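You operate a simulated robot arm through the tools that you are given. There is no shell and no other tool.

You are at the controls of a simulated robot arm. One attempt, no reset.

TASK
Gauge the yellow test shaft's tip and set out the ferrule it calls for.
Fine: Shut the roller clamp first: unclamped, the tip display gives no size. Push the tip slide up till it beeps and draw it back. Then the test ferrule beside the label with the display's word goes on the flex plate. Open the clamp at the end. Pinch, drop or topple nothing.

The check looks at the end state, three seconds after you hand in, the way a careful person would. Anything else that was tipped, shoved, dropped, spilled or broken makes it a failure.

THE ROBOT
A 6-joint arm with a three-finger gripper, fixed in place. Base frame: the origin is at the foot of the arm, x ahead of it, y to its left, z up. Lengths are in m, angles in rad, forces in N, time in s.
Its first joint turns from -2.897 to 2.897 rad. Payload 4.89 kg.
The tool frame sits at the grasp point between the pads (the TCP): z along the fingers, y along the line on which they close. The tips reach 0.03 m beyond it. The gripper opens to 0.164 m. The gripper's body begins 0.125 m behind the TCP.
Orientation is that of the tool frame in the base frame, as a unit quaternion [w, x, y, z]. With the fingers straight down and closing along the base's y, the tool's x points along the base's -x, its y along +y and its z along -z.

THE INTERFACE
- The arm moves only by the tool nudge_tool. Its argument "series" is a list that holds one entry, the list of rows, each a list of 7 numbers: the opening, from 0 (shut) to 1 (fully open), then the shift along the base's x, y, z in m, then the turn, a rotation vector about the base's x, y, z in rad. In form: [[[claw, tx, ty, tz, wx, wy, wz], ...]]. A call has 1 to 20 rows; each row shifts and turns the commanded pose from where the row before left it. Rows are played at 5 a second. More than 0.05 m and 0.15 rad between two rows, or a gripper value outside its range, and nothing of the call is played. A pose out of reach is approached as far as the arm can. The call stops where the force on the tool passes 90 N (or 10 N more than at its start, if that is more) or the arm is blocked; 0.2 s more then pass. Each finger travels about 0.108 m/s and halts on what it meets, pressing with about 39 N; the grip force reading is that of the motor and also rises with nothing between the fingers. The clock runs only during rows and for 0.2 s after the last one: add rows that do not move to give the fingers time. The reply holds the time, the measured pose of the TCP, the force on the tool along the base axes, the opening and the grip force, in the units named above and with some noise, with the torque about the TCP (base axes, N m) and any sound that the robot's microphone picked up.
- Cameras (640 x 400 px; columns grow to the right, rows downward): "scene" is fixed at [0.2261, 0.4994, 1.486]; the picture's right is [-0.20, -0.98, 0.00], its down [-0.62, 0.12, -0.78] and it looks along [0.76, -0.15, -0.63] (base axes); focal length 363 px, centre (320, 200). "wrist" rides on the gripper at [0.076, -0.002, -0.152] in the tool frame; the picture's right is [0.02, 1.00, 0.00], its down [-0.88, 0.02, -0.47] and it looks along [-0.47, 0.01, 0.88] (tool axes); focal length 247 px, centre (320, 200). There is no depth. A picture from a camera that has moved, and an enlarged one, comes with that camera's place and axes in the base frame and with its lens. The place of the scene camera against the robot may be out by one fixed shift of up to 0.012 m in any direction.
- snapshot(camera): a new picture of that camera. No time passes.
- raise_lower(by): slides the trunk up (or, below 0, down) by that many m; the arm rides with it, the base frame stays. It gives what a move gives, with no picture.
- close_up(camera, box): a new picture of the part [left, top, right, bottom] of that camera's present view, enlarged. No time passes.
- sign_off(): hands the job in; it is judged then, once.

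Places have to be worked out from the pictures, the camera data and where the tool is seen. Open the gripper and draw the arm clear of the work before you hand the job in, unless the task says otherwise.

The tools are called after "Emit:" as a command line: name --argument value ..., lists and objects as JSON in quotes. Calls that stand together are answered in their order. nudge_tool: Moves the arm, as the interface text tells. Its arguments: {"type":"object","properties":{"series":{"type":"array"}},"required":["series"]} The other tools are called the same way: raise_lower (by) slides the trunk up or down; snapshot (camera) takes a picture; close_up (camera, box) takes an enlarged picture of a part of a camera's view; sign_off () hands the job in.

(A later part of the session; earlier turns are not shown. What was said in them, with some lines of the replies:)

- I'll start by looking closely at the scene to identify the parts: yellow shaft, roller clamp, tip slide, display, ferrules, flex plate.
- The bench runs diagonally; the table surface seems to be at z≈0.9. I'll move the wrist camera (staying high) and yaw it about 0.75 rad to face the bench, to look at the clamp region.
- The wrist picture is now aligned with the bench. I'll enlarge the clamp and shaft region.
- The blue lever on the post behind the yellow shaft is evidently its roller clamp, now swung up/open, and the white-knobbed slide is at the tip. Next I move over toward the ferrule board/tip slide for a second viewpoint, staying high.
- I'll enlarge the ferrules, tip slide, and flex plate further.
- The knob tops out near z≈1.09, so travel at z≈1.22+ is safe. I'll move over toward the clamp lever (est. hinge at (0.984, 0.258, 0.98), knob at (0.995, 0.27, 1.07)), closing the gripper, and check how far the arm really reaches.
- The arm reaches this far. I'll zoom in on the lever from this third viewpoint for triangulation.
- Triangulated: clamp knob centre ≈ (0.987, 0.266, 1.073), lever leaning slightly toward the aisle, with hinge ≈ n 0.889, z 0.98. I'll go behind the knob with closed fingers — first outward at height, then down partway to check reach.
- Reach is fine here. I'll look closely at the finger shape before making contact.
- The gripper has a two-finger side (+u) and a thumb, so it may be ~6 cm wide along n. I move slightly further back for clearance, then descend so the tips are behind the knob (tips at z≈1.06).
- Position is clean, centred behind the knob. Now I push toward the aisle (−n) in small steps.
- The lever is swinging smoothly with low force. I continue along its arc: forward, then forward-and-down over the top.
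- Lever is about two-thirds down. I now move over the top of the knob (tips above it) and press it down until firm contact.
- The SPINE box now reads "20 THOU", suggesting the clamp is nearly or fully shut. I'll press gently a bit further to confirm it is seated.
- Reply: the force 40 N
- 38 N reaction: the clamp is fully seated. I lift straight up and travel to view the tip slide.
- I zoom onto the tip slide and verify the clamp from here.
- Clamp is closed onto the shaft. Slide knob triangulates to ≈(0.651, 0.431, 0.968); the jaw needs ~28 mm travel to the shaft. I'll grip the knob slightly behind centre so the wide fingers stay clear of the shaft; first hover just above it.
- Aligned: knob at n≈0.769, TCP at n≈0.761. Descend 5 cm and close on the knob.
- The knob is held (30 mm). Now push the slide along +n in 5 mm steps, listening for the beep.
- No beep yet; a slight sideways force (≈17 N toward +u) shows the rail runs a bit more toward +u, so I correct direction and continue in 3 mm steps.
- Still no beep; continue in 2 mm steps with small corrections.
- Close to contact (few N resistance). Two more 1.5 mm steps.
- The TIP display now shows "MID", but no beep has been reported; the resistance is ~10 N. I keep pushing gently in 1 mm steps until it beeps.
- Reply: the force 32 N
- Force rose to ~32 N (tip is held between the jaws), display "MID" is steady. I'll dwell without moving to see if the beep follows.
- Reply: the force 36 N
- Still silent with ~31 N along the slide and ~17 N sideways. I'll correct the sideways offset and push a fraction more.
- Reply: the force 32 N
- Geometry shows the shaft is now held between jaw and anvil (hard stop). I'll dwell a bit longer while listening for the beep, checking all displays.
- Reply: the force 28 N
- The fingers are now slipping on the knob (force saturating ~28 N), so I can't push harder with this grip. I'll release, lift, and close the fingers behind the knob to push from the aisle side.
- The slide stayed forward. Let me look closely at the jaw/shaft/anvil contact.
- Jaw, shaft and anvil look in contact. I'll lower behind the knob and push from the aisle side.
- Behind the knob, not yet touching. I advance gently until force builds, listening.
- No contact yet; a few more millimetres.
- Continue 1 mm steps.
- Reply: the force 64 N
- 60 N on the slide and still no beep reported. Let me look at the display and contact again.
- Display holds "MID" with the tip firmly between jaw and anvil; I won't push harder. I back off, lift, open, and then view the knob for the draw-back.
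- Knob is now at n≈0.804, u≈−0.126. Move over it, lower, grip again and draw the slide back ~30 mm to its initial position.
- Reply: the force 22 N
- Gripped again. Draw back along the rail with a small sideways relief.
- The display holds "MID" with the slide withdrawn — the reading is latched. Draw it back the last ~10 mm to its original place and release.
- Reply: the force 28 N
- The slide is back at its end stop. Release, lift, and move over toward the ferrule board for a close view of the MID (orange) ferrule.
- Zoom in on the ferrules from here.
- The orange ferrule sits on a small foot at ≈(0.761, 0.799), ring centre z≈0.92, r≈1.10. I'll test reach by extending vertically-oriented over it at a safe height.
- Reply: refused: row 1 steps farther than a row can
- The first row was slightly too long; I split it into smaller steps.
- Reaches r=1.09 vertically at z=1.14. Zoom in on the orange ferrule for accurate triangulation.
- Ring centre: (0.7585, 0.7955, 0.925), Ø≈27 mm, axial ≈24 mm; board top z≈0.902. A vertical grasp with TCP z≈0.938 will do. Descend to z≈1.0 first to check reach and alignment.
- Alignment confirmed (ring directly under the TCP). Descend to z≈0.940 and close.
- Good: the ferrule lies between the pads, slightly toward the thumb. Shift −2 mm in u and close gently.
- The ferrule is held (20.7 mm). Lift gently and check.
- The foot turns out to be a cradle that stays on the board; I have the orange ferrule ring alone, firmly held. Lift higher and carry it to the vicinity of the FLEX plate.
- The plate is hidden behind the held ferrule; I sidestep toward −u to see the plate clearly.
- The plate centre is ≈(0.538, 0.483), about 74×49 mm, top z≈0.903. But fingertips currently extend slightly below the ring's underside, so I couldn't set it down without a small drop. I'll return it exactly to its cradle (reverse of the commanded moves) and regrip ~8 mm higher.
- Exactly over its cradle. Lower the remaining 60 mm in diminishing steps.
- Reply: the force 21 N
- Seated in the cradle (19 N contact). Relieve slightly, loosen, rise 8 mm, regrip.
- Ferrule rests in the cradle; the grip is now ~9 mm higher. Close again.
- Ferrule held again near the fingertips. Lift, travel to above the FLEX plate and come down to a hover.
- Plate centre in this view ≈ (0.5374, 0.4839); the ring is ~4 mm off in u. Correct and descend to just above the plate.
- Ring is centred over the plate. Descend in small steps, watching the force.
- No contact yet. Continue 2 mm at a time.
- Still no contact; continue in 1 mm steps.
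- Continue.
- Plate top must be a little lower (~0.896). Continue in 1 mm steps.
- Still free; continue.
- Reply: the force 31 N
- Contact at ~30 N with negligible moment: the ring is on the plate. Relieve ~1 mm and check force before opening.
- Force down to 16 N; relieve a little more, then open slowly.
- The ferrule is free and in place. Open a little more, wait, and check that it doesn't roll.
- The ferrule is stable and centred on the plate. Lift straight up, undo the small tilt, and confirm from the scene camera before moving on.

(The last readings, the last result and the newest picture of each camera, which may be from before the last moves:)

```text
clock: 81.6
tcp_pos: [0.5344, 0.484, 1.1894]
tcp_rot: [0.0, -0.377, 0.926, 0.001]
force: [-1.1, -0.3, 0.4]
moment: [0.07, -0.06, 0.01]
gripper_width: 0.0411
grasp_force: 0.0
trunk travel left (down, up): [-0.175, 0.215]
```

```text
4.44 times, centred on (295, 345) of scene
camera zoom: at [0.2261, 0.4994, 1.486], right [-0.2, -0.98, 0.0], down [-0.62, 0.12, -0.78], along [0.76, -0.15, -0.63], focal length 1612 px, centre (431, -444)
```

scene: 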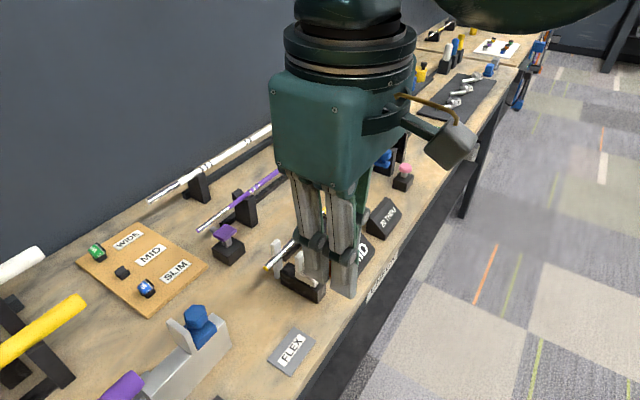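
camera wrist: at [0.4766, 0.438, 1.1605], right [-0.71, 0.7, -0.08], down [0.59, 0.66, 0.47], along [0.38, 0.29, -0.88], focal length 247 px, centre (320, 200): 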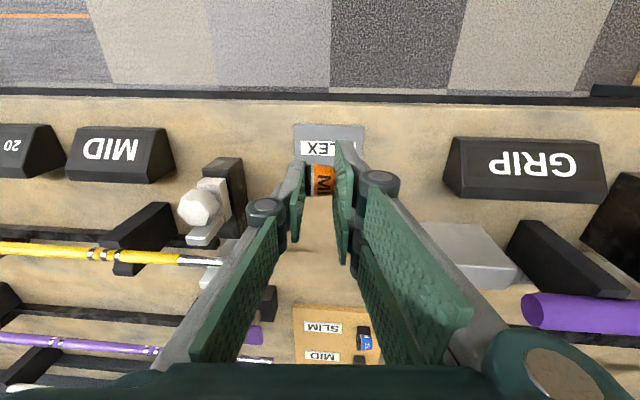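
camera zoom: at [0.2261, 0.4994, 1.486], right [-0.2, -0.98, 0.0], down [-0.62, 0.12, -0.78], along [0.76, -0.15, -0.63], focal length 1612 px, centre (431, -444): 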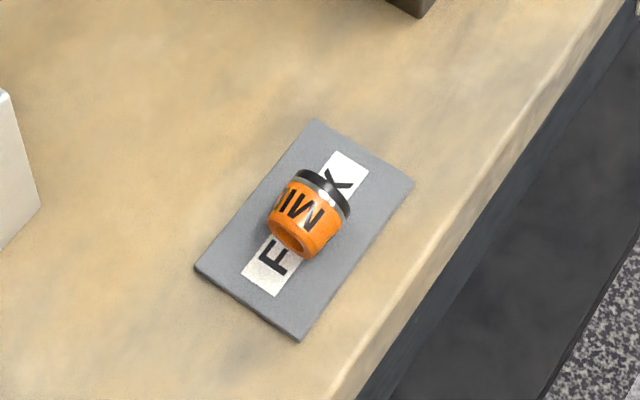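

The orange (MID) ferrule lies centred on the plate. Now travel to view the clamp for opening.

Emit:
nudge_tool --series '[[[0.25, 0.0254, -0.0295, 0, 0, 0, 0], [0.25, 0.0254, -0.0295, 0, 0, 0, 0], [0.25, 0.0254, -0.0295, 0, 0, 0, 0], [0.25, 0.0254, -0.0295, 0, 0, 0, 0], [0.25, 0.0254, -0.0295, 0, 0, 0, 0], [0.25, 0.0254, -0.0295, 0, 0, 0, 0], [0.25, 0.0254, -0.0295, 0, 0, 0, 0], [0.25, 0.0254, -0.0295, 0, 0, 0, 0], [0.25, 0.0254, -0.0295, 0, 0, 0, 0], [0.25, 0.0254, -0.0295, 0, 0, 0, 0], [0.25, 0.0254, -0.0295, 0, 0, 0, 0], [0.25, 0.0254, -0.0295, 0, 0, 0, 0], [0.335, 0, 0, 0, 0, 0, 0], [0.335, 0, 0, 0, 0, 0, 0]]]'

Emit:
snapshot --camera "wrist"

Emit:
close_up --camera "wrist" --box '[260, 130, 380, 250]'

Emit:
snapshot --camera "scene"

```text
clock: 84.6
tcp_pos: [0.8411, 0.1296, 1.1877]
tcp_rot: [0.0, -0.377, 0.926, 0.0]
force: [0.9, -0.9, -0.8]
moment: [0.08, 0.06, 0.02]
gripper_width: 0.0548
grasp_force: 0.2
trunk travel left (down, up): [-0.175, 0.215]
```

```text
taken
camera wrist: at [0.7862, 0.0755, 1.3407], right [-0.71, 0.7, 0.0], down [0.62, 0.63, 0.47], along [0.33, 0.34, -0.88], focal length 247 px, centre (320, 200)
```

wrist: 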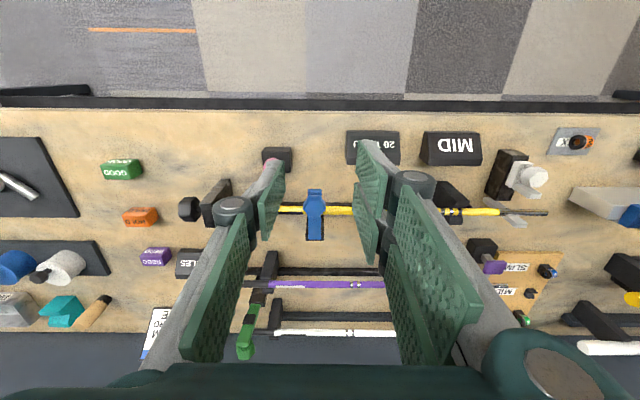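

```text
3.33 times, centred on (320, 190) of wrist
camera zoom: at [0.7862, 0.0755, 1.3407], right [-0.71, 0.7, 0.0], down [0.62, 0.63, 0.47], along [0.33, 0.34, -0.88], focal length 823 px, centre (320, 233)
```

zoom: 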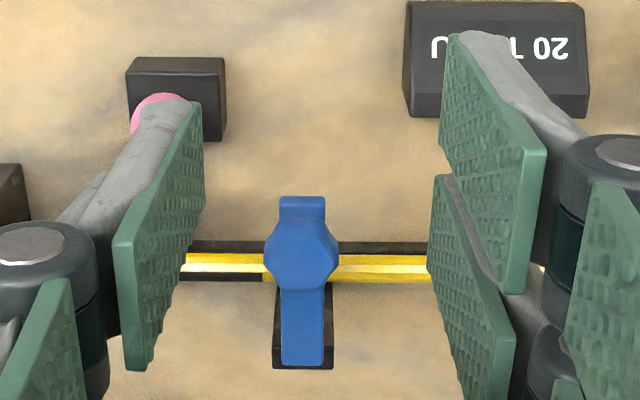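

```text
taken
```

scene: 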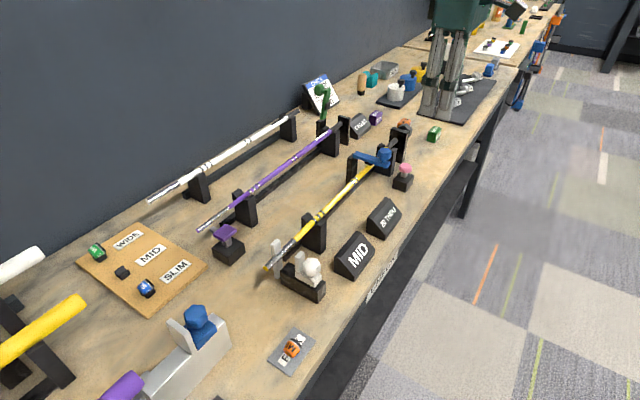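

Knob when closed is at ≈(0.923, 0.203), z≈1.01. I'll hover over it with open fingers (straddling along u) and check alignment.

Emit:
nudge_tool --series '[[[0.335, 0.025, 0.0219, 0, 0, 0, 0], [0.335, 0.025, 0.0219, 0, 0, 0, 0], [0.335, 0.0247, 0.0218, 0, 0, 0, 0], [0.335, 0, 0, -0.04, 0, 0, 0], [0.335, 0, 0, -0.04, 0, 0, 0], [0.335, 0, 0, -0.04, 0, 0, 0], [0.335, 0, 0, 0, 0, 0, 0]]]'

Emit:
close_up --camera "wrist" --box '[240, 100, 400, 260]'

Emit:
close_up --camera "scene" --box '[310, 80, 430, 200]'

```text
clock: 86.2
tcp_pos: [0.9146, 0.1975, 1.0669]
tcp_rot: [0.0, -0.378, 0.926, 0.0]
force: [1.0, -0.6, -0.2]
moment: [0.02, 0.08, -0.01]
gripper_width: 0.055
grasp_force: 0.0
trunk travel left (down, up): [-0.175, 0.215]
```

```text
2.50 times, centred on (320, 180) of wrist
camera zoom: at [0.8608, 0.1435, 1.2208], right [-0.71, 0.7, 0.0], down [0.62, 0.63, 0.47], along [0.33, 0.34, -0.88], focal length 617 px, centre (320, 250)
```

zoom: 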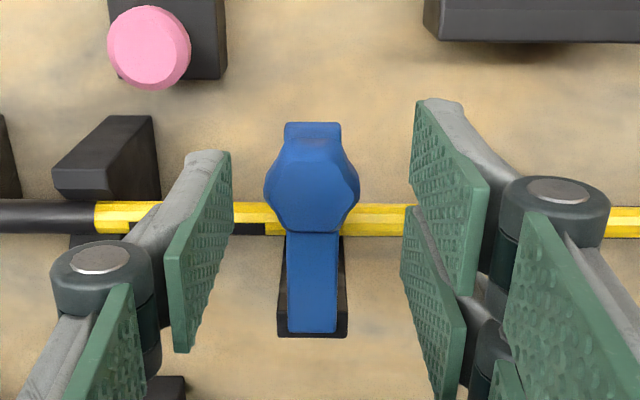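

```text
3.33 times, centred on (370, 140) of scene
camera zoom: at [0.2261, 0.4994, 1.486], right [-0.2, -0.98, 0.0], down [-0.62, 0.12, -0.78], along [0.76, -0.15, -0.63], focal length 1209 px, centre (153, 400)
```

zoom: 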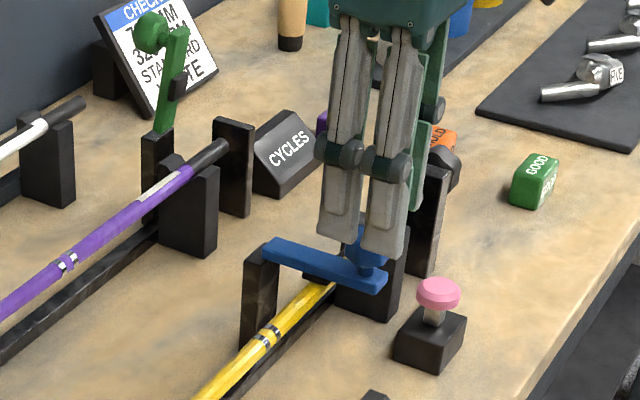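

Well aligned. Descend to z≈1.022 and close on the knob.

Emit:
nudge_tool --series '[[[0.335, 0.001, -0.001, -0.025, 0, 0, 0], [0.335, 0, 0, -0.02, 0, 0, 0], [0.25, 0, 0, 0, 0, 0, 0], [0.2, 0, 0, 0, 0, 0, 0], [0.15, 0, 0, 0, 0, 0, 0], [0.15, 0, 0, 0, 0, 0, 0]]]'

Emit:
close_up --camera "wrist" --box '[240, 100, 400, 260]'

Emit:
close_up --camera "scene" --box '[310, 80, 430, 200]'

```text
clock: 87.6
tcp_pos: [0.9158, 0.1953, 1.024]
tcp_rot: [0.001, -0.377, 0.926, 0.0]
force: [10.3, -5.3, 0.9]
moment: [-0.01, -0.28, -0.14]
gripper_width: 0.03
grasp_force: 44.7
trunk travel left (down, up): [-0.175, 0.215]
```

```text
2.50 times, centred on (320, 180) of wrist
camera zoom: at [0.8619, 0.1411, 1.1768], right [-0.71, 0.7, 0.0], down [0.62, 0.63, 0.47], along [0.33, 0.34, -0.88], focal length 617 px, centre (320, 250)
```

zoom: 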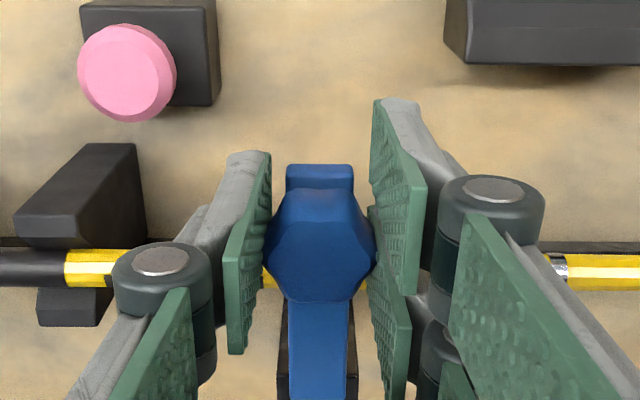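

```text
3.33 times, centred on (370, 140) of scene
camera zoom: at [0.2261, 0.4994, 1.486], right [-0.2, -0.98, 0.0], down [-0.62, 0.12, -0.78], along [0.76, -0.15, -0.63], focal length 1209 px, centre (153, 400)
```

zoom: 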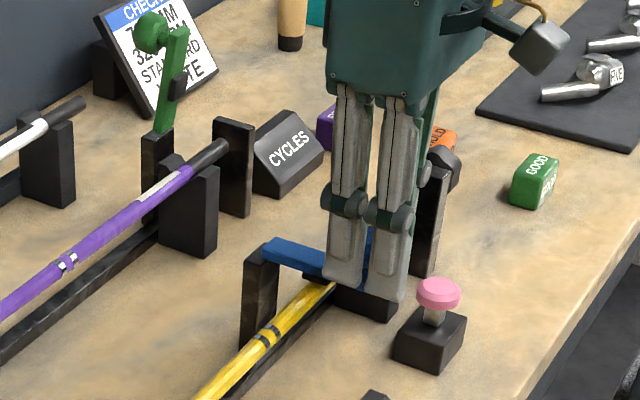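

Held. Raise the lever along its arc — first three 8° steps, then check forces.

Emit:
nudge_tool --series '[[[0.15, 0.0035, 0.0027, 0.012, 0, 0, 0], [0.15, 0.0041, 0.004, 0.0106, 0, 0, 0], [0.15, 0.005, 0.0049, 0.0097, 0, 0, 0]]]'

Emit:
close_up --camera "scene" --box '[310, 80, 430, 200]'

Emit:
close_up --camera "wrist" --box '[240, 100, 400, 260]'

```text
clock: 88.4
tcp_pos: [0.9288, 0.2066, 1.0552]
tcp_rot: [0.0, -0.376, 0.926, 0.0]
force: [-3.0, -14.0, -11.3]
moment: [-1.15, 0.95, -0.03]
gripper_width: 0.0305
grasp_force: 45.2
trunk travel left (down, up): [-0.175, 0.215]
```

```text
3.33 times, centred on (370, 140) of scene
camera zoom: at [0.2261, 0.4994, 1.486], right [-0.2, -0.98, 0.0], down [-0.62, 0.12, -0.78], along [0.76, -0.15, -0.63], focal length 1209 px, centre (153, 400)
```

zoom: 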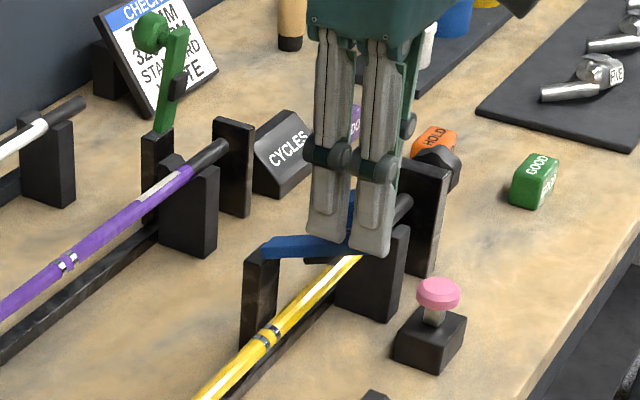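

```text
2.50 times, centred on (320, 180) of wrist
camera zoom: at [0.8735, 0.1524, 1.2088], right [-0.71, 0.7, 0.0], down [0.62, 0.63, 0.47], along [0.33, 0.34, -0.88], focal length 617 px, centre (320, 250)
```

zoom: 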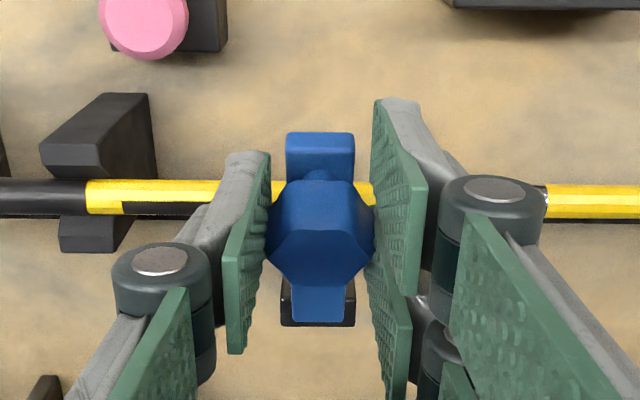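

Lever is rising smoothly. Continue three more steps along the arc.

Emit:
nudge_tool --series '[[[0.15, 0.006, 0.0059, 0.0087, 0, 0, 0], [0.15, 0.0068, 0.0066, 0.0074, 0, 0, 0], [0.15, 0.0074, 0.0073, 0.006, 0, 0, 0]]]'

Emit:
close_up --camera "scene" --box '[310, 80, 430, 200]'

Emit:
close_up --camera "wrist" --box '[240, 100, 400, 260]'

```text
clock: 89.2
tcp_pos: [0.9473, 0.2247, 1.0794]
tcp_rot: [0.0, -0.377, 0.926, 0.0]
force: [-12.0, -15.4, 0.1]
moment: [-1.3, 1.02, -0.02]
gripper_width: 0.0303
grasp_force: 44.9
trunk travel left (down, up): [-0.175, 0.215]
```

```text
3.33 times, centred on (370, 140) of scene
camera zoom: at [0.2261, 0.4994, 1.486], right [-0.2, -0.98, 0.0], down [-0.62, 0.12, -0.78], along [0.76, -0.15, -0.63], focal length 1209 px, centre (153, 400)
```

zoom: 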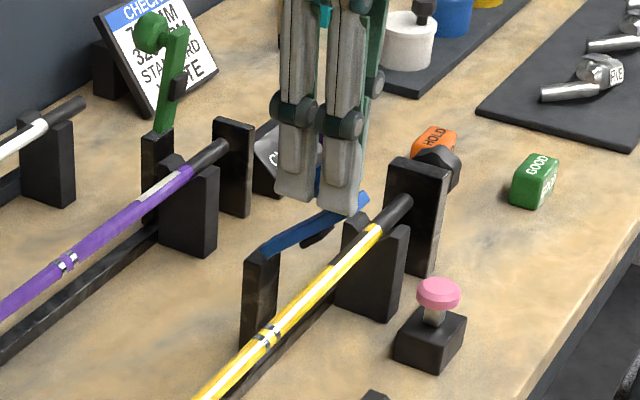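

```text
2.50 times, centred on (320, 180) of wrist
camera zoom: at [0.8933, 0.1718, 1.2322], right [-0.71, 0.7, 0.0], down [0.62, 0.63, 0.47], along [0.33, 0.34, -0.88], focal length 617 px, centre (320, 250)
```

zoom: 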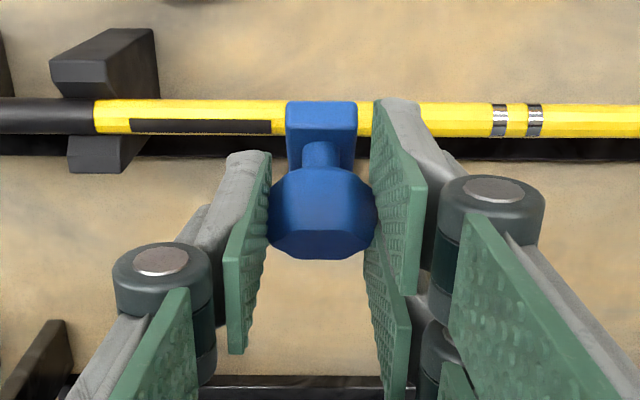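

About halfway. Continue the remaining arc.

Emit:
nudge_tool --series '[[[0.15, 0.0079, 0.0078, 0.0045, 0, 0, 0], [0.15, 0.0083, 0.0081, 0.0029, 0, 0, 0], [0.15, 0.0086, 0.0084, 0.0012, 0, 0, 0]]]'

Emit:
close_up --camera "scene" --box '[310, 80, 430, 200]'

Emit:
close_up --camera "wrist" --box '[240, 100, 400, 260]'

```text
clock: 90.0
tcp_pos: [0.9727, 0.2502, 1.0886]
tcp_rot: [0.001, -0.378, 0.926, 0.001]
force: [-11.6, -6.8, 1.2]
moment: [-0.83, 0.97, -0.01]
gripper_width: 0.0304
grasp_force: 45.1
trunk travel left (down, up): [-0.175, 0.215]
```

```text
3.33 times, centred on (370, 140) of scene
camera zoom: at [0.2261, 0.4994, 1.486], right [-0.2, -0.98, 0.0], down [-0.62, 0.12, -0.78], along [0.76, -0.15, -0.63], focal length 1209 px, centre (153, 400)
```

zoom: 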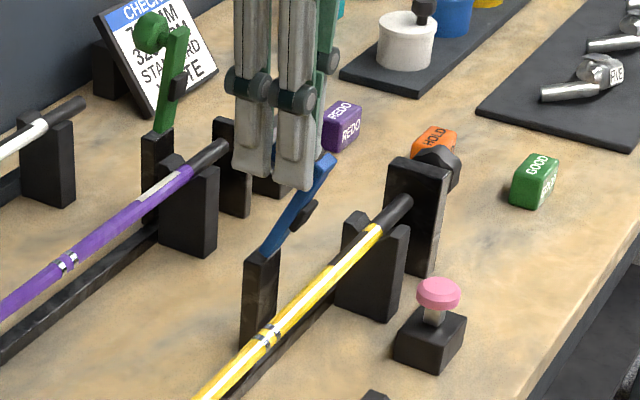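

```text
2.50 times, centred on (320, 180) of wrist
camera zoom: at [0.9182, 0.1968, 1.2412], right [-0.71, 0.7, 0.0], down [0.62, 0.63, 0.47], along [0.33, 0.34, -0.88], focal length 617 px, centre (320, 250)
```

zoom: 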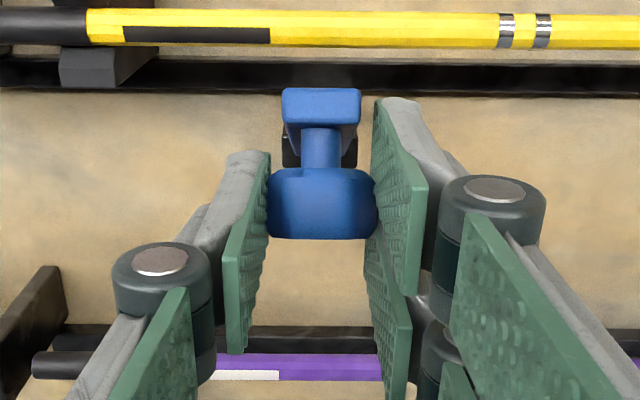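

Nearly upright; last step back to the original open angle (≈12 mm more in n).

Emit:
nudge_tool --series '[[[0.15, 0.006, 0.0059, -0.0005, 0, 0, 0], [0.15, 0.004, 0.0039, -0.0005, 0, 0, 0], [0.15, 0, 0, 0, 0, 0, 0]]]'

Emit:
close_up --camera "scene" --box '[310, 80, 430, 200]'

Emit:
close_up --camera "wrist" --box '[240, 100, 400, 260]'

```text
clock: 90.8
tcp_pos: [0.9823, 0.2602, 1.088]
tcp_rot: [0.001, -0.377, 0.926, 0.0]
force: [-13.0, -1.3, 16.1]
moment: [-0.6, 0.94, -0.12]
gripper_width: 0.0304
grasp_force: 45.3
trunk travel left (down, up): [-0.175, 0.215]
```

```text
3.33 times, centred on (370, 140) of scene
camera zoom: at [0.2261, 0.4994, 1.486], right [-0.2, -0.98, 0.0], down [-0.62, 0.12, -0.78], along [0.76, -0.15, -0.63], focal length 1209 px, centre (153, 400)
```

zoom: 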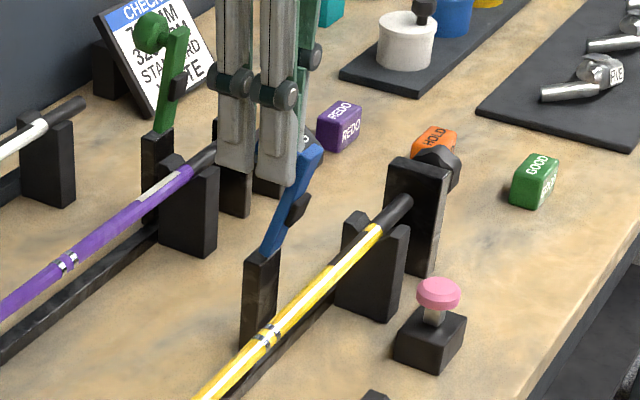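

```text
2.50 times, centred on (320, 180) of wrist
camera zoom: at [0.928, 0.2067, 1.2406], right [-0.71, 0.7, 0.0], down [0.62, 0.63, 0.47], along [0.33, 0.34, -0.88], focal length 617 px, centre (320, 250)
```

zoom: 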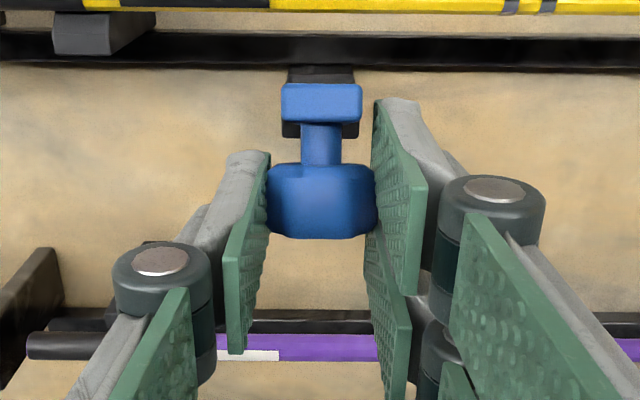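

Lever still leans ~7° more than originally; continue ~11 mm more.

Emit:
nudge_tool --series '[[[0.15, 0.004, 0.0039, 0.0005, 0, 0, 0], [0.15, 0.004, 0.0039, 0, 0, 0, 0], [0.15, 0, 0, 0, 0, 0, 0]]]'

Emit:
close_up --camera "scene" --box '[310, 80, 430, 200]'

```text
clock: 91.6
tcp_pos: [0.9903, 0.2688, 1.0868]
tcp_rot: [0.0, -0.377, 0.926, 0.0]
force: [-22.5, 1.7, -3.6]
moment: [-0.79, 1.19, -0.2]
gripper_width: 0.0304
grasp_force: 44.7
trunk travel left (down, up): [-0.175, 0.215]
```

```text
3.33 times, centred on (370, 140) of scene
camera zoom: at [0.2261, 0.4994, 1.486], right [-0.2, -0.98, 0.0], down [-0.62, 0.12, -0.78], along [0.76, -0.15, -0.63], focal length 1209 px, centre (153, 400)
```

zoom: 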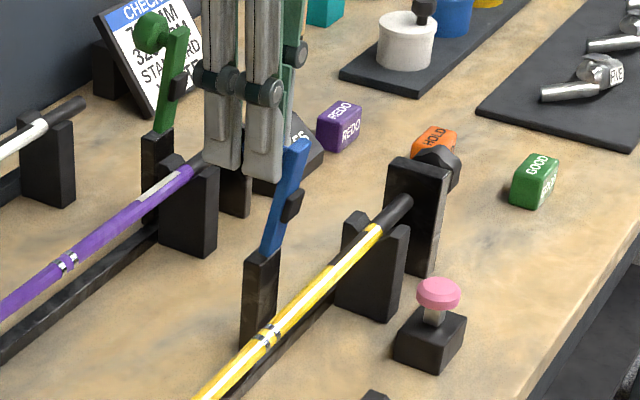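

Lever is back at its original angle. Relieve the sideways load, open slowly, and check that it stays.

Emit:
nudge_tool --series '[[[0.15, -0.0006, 0.0006, 0, 0, 0, 0], [0.2, 0, 0, 0, 0, 0, 0], [0.27, 0, 0, 0, 0, 0, 0], [0.335, 0, 0, 0, 0, 0, 0], [0.335, 0, 0, 0, 0, 0, 0], [0.335, 0, 0, 0, 0, 0, 0]]]'

Emit:
close_up --camera "wrist" --box '[240, 100, 400, 260]'

Emit:
close_up --camera "scene" --box '[310, 80, 430, 200]'

```text
clock: 93.0
tcp_pos: [0.9911, 0.2681, 1.0864]
tcp_rot: [0.001, -0.377, 0.926, -0.001]
force: [-0.6, -0.1, -0.2]
moment: [0.03, 0.01, -0.02]
gripper_width: 0.055
grasp_force: 0.0
trunk travel left (down, up): [-0.175, 0.215]
```

```text
2.50 times, centred on (320, 180) of wrist
camera zoom: at [0.9365, 0.2149, 1.2395], right [-0.71, 0.7, 0.0], down [0.62, 0.63, 0.47], along [0.33, 0.34, -0.88], focal length 617 px, centre (320, 250)
```

zoom: 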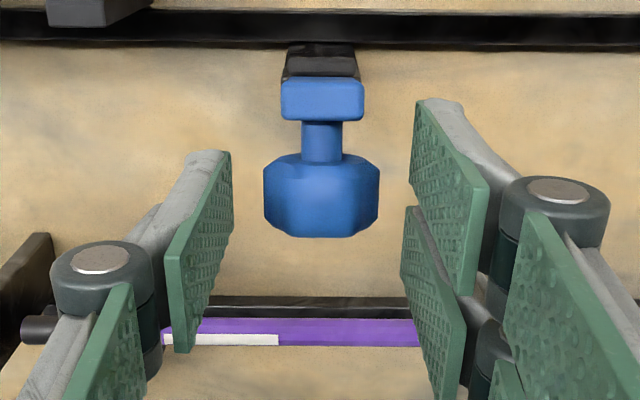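

```text
3.33 times, centred on (370, 140) of scene
camera zoom: at [0.2261, 0.4994, 1.486], right [-0.2, -0.98, 0.0], down [-0.62, 0.12, -0.78], along [0.76, -0.15, -0.63], focal length 1209 px, centre (153, 400)
```

zoom: 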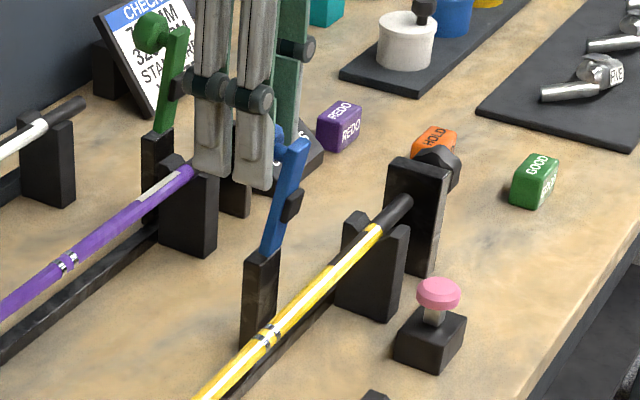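

The lever stays open. Lift straight up and retreat clear of the bench, opening the gripper.

Emit:
nudge_tool --series '[[[0.335, 0, 0, 0.02, 0, 0, 0], [0.335, 0, 0, 0.04, 0, 0, 0], [0.335, 0, 0, 0.045, 0, 0, 0], [0.335, 0, 0, 0.045, 0, 0, 0], [0.5, -0.04, -0.009, 0, 0, 0, -0.06], [0.5, -0.04, -0.009, 0, 0, 0, -0.06], [0.5, -0.04, -0.009, 0, 0, 0, -0.06], [0.5, -0.04, -0.009, 0, 0, 0, -0.06], [0.7, -0.04, -0.009, 0, 0, 0, -0.06], [0.7, -0.04, -0.009, 0, 0, 0, -0.06], [0.7, -0.04, -0.009, 0, 0, 0, -0.06], [1, -0.04, -0.009, 0, 0, 0, -0.06], [1, -0.04, -0.009, 0, 0, 0, -0.06], [1, -0.04, -0.009, 0, 0, 0, -0.06], [1, -0.04, -0.009, 0, 0, 0, -0.06], [1, -0.04, -0.009, 0, 0, 0, -0.06], [1, 0, 0, 0, 0, 0, 0]]]'

Emit:
snapshot --camera "scene"

Emit:
close_up --camera "scene" --box '[240, 200, 420, 390]'

Emit:
close_up --camera "scene" --box '[60, 210, 240, 322]'

Emit:
close_up --camera "scene" --box '[300, 80, 460, 200]'

```text
clock: 96.6
tcp_pos: [0.5086, 0.1609, 1.2374]
tcp_rot: [0.0, -0.026, 1.0, 0.0]
force: [-0.9, -0.3, 0.5]
moment: [0.04, -0.16, 0.0]
gripper_width: 0.1642
grasp_force: 0.0
trunk travel left (down, up): [-0.175, 0.215]
```

```text
taken
```

scene: 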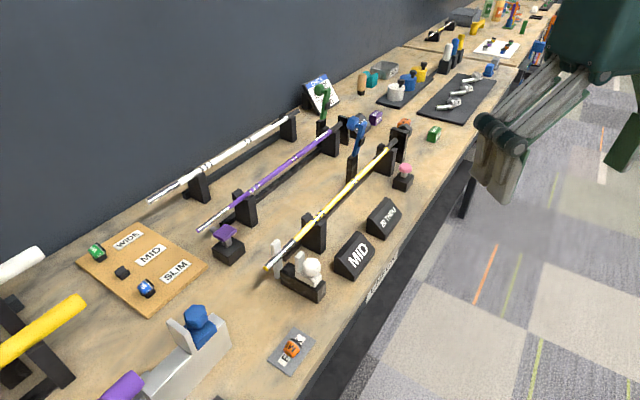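

```text
2.11 times, centred on (330, 295) of scene
camera zoom: at [0.2261, 0.4994, 1.486], right [-0.2, -0.98, 0.0], down [-0.62, 0.12, -0.78], along [0.76, -0.15, -0.63], focal length 764 px, centre (299, 0)
```

zoom: 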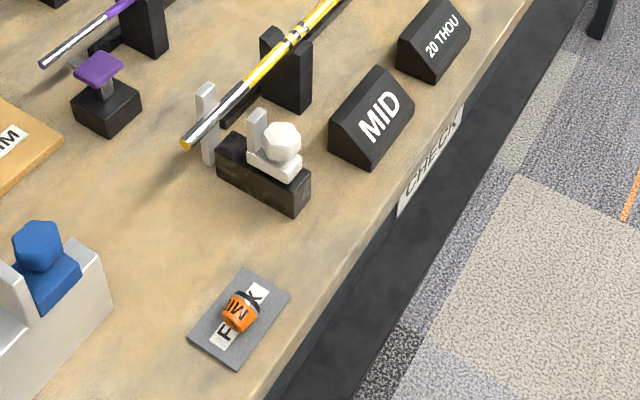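

```text
3.56 times, centred on (150, 266) of scene
camera zoom: at [0.2261, 0.4994, 1.486], right [-0.2, -0.98, 0.0], down [-0.62, 0.12, -0.78], along [0.76, -0.15, -0.63], focal length 1290 px, centre (924, -35)
```

zoom: 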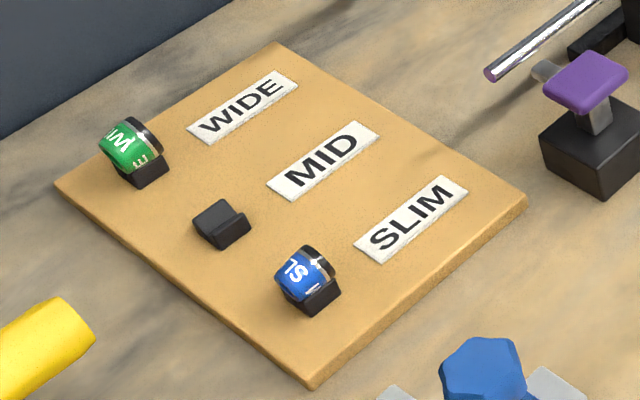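

```text
3.33 times, centred on (380, 140) of scene
camera zoom: at [0.2261, 0.4994, 1.486], right [-0.2, -0.98, 0.0], down [-0.62, 0.12, -0.78], along [0.76, -0.15, -0.63], focal length 1209 px, centre (120, 400)
```

zoom: 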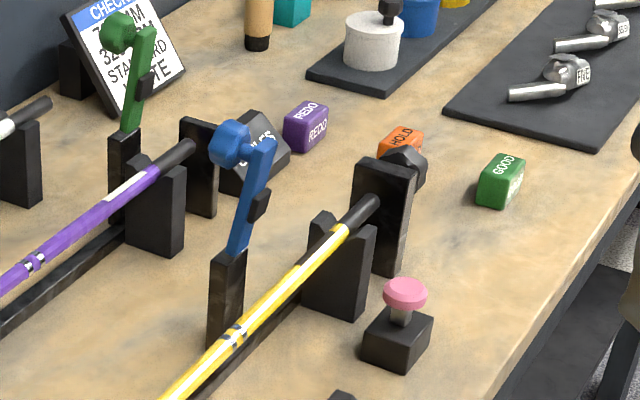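

Everything is in its place. The TIP display latched "MID", and it stayed at "MID" after the slide was drawn back, although no beep ever came through the microphone, even with about 60 N on the slide. The orange MID ferrule is at rest in the middle of the FLEX plate, and the clamp lever is back at its original open angle. The other parts look undisturbed, and the arm is clear with the gripper open. I'm handing in.

Emit:
sign_off

```text
The job is handed in.
```

I set the orange MID ferrule on the FLEX plate and handed the job in, but I never heard the beep you told me to push for. The reply gave no verdict.

- **Clamp:** I shut the roller clamp on the yellow shaft and pressed until it was firmly seated. At the end I opened it again, and the lever is back at about its original angle.
- **Gauging:** I pushed the tip slide until the shaft was held hard between the jaw and its stop. I pressed with up to about 60 N and held it there, and no beep was reported. The tip display changed from "TIP" to "MID" during the push and still read "MID" after I drew the slide back. I took that as the reading.
- **Ferrule:** The orange ferrule came from beside the MID label. I put it back in its cradle once to regrip it higher, so I could set it down without dropping it. It now lies on its side in the middle of the plate and had not moved when I last looked.
- **Everything else:** Nothing else looks tipped or shifted in the last pictures. The ferrule's black cradle stayed on the board, and the arm is clear of the bench with the gripper open.
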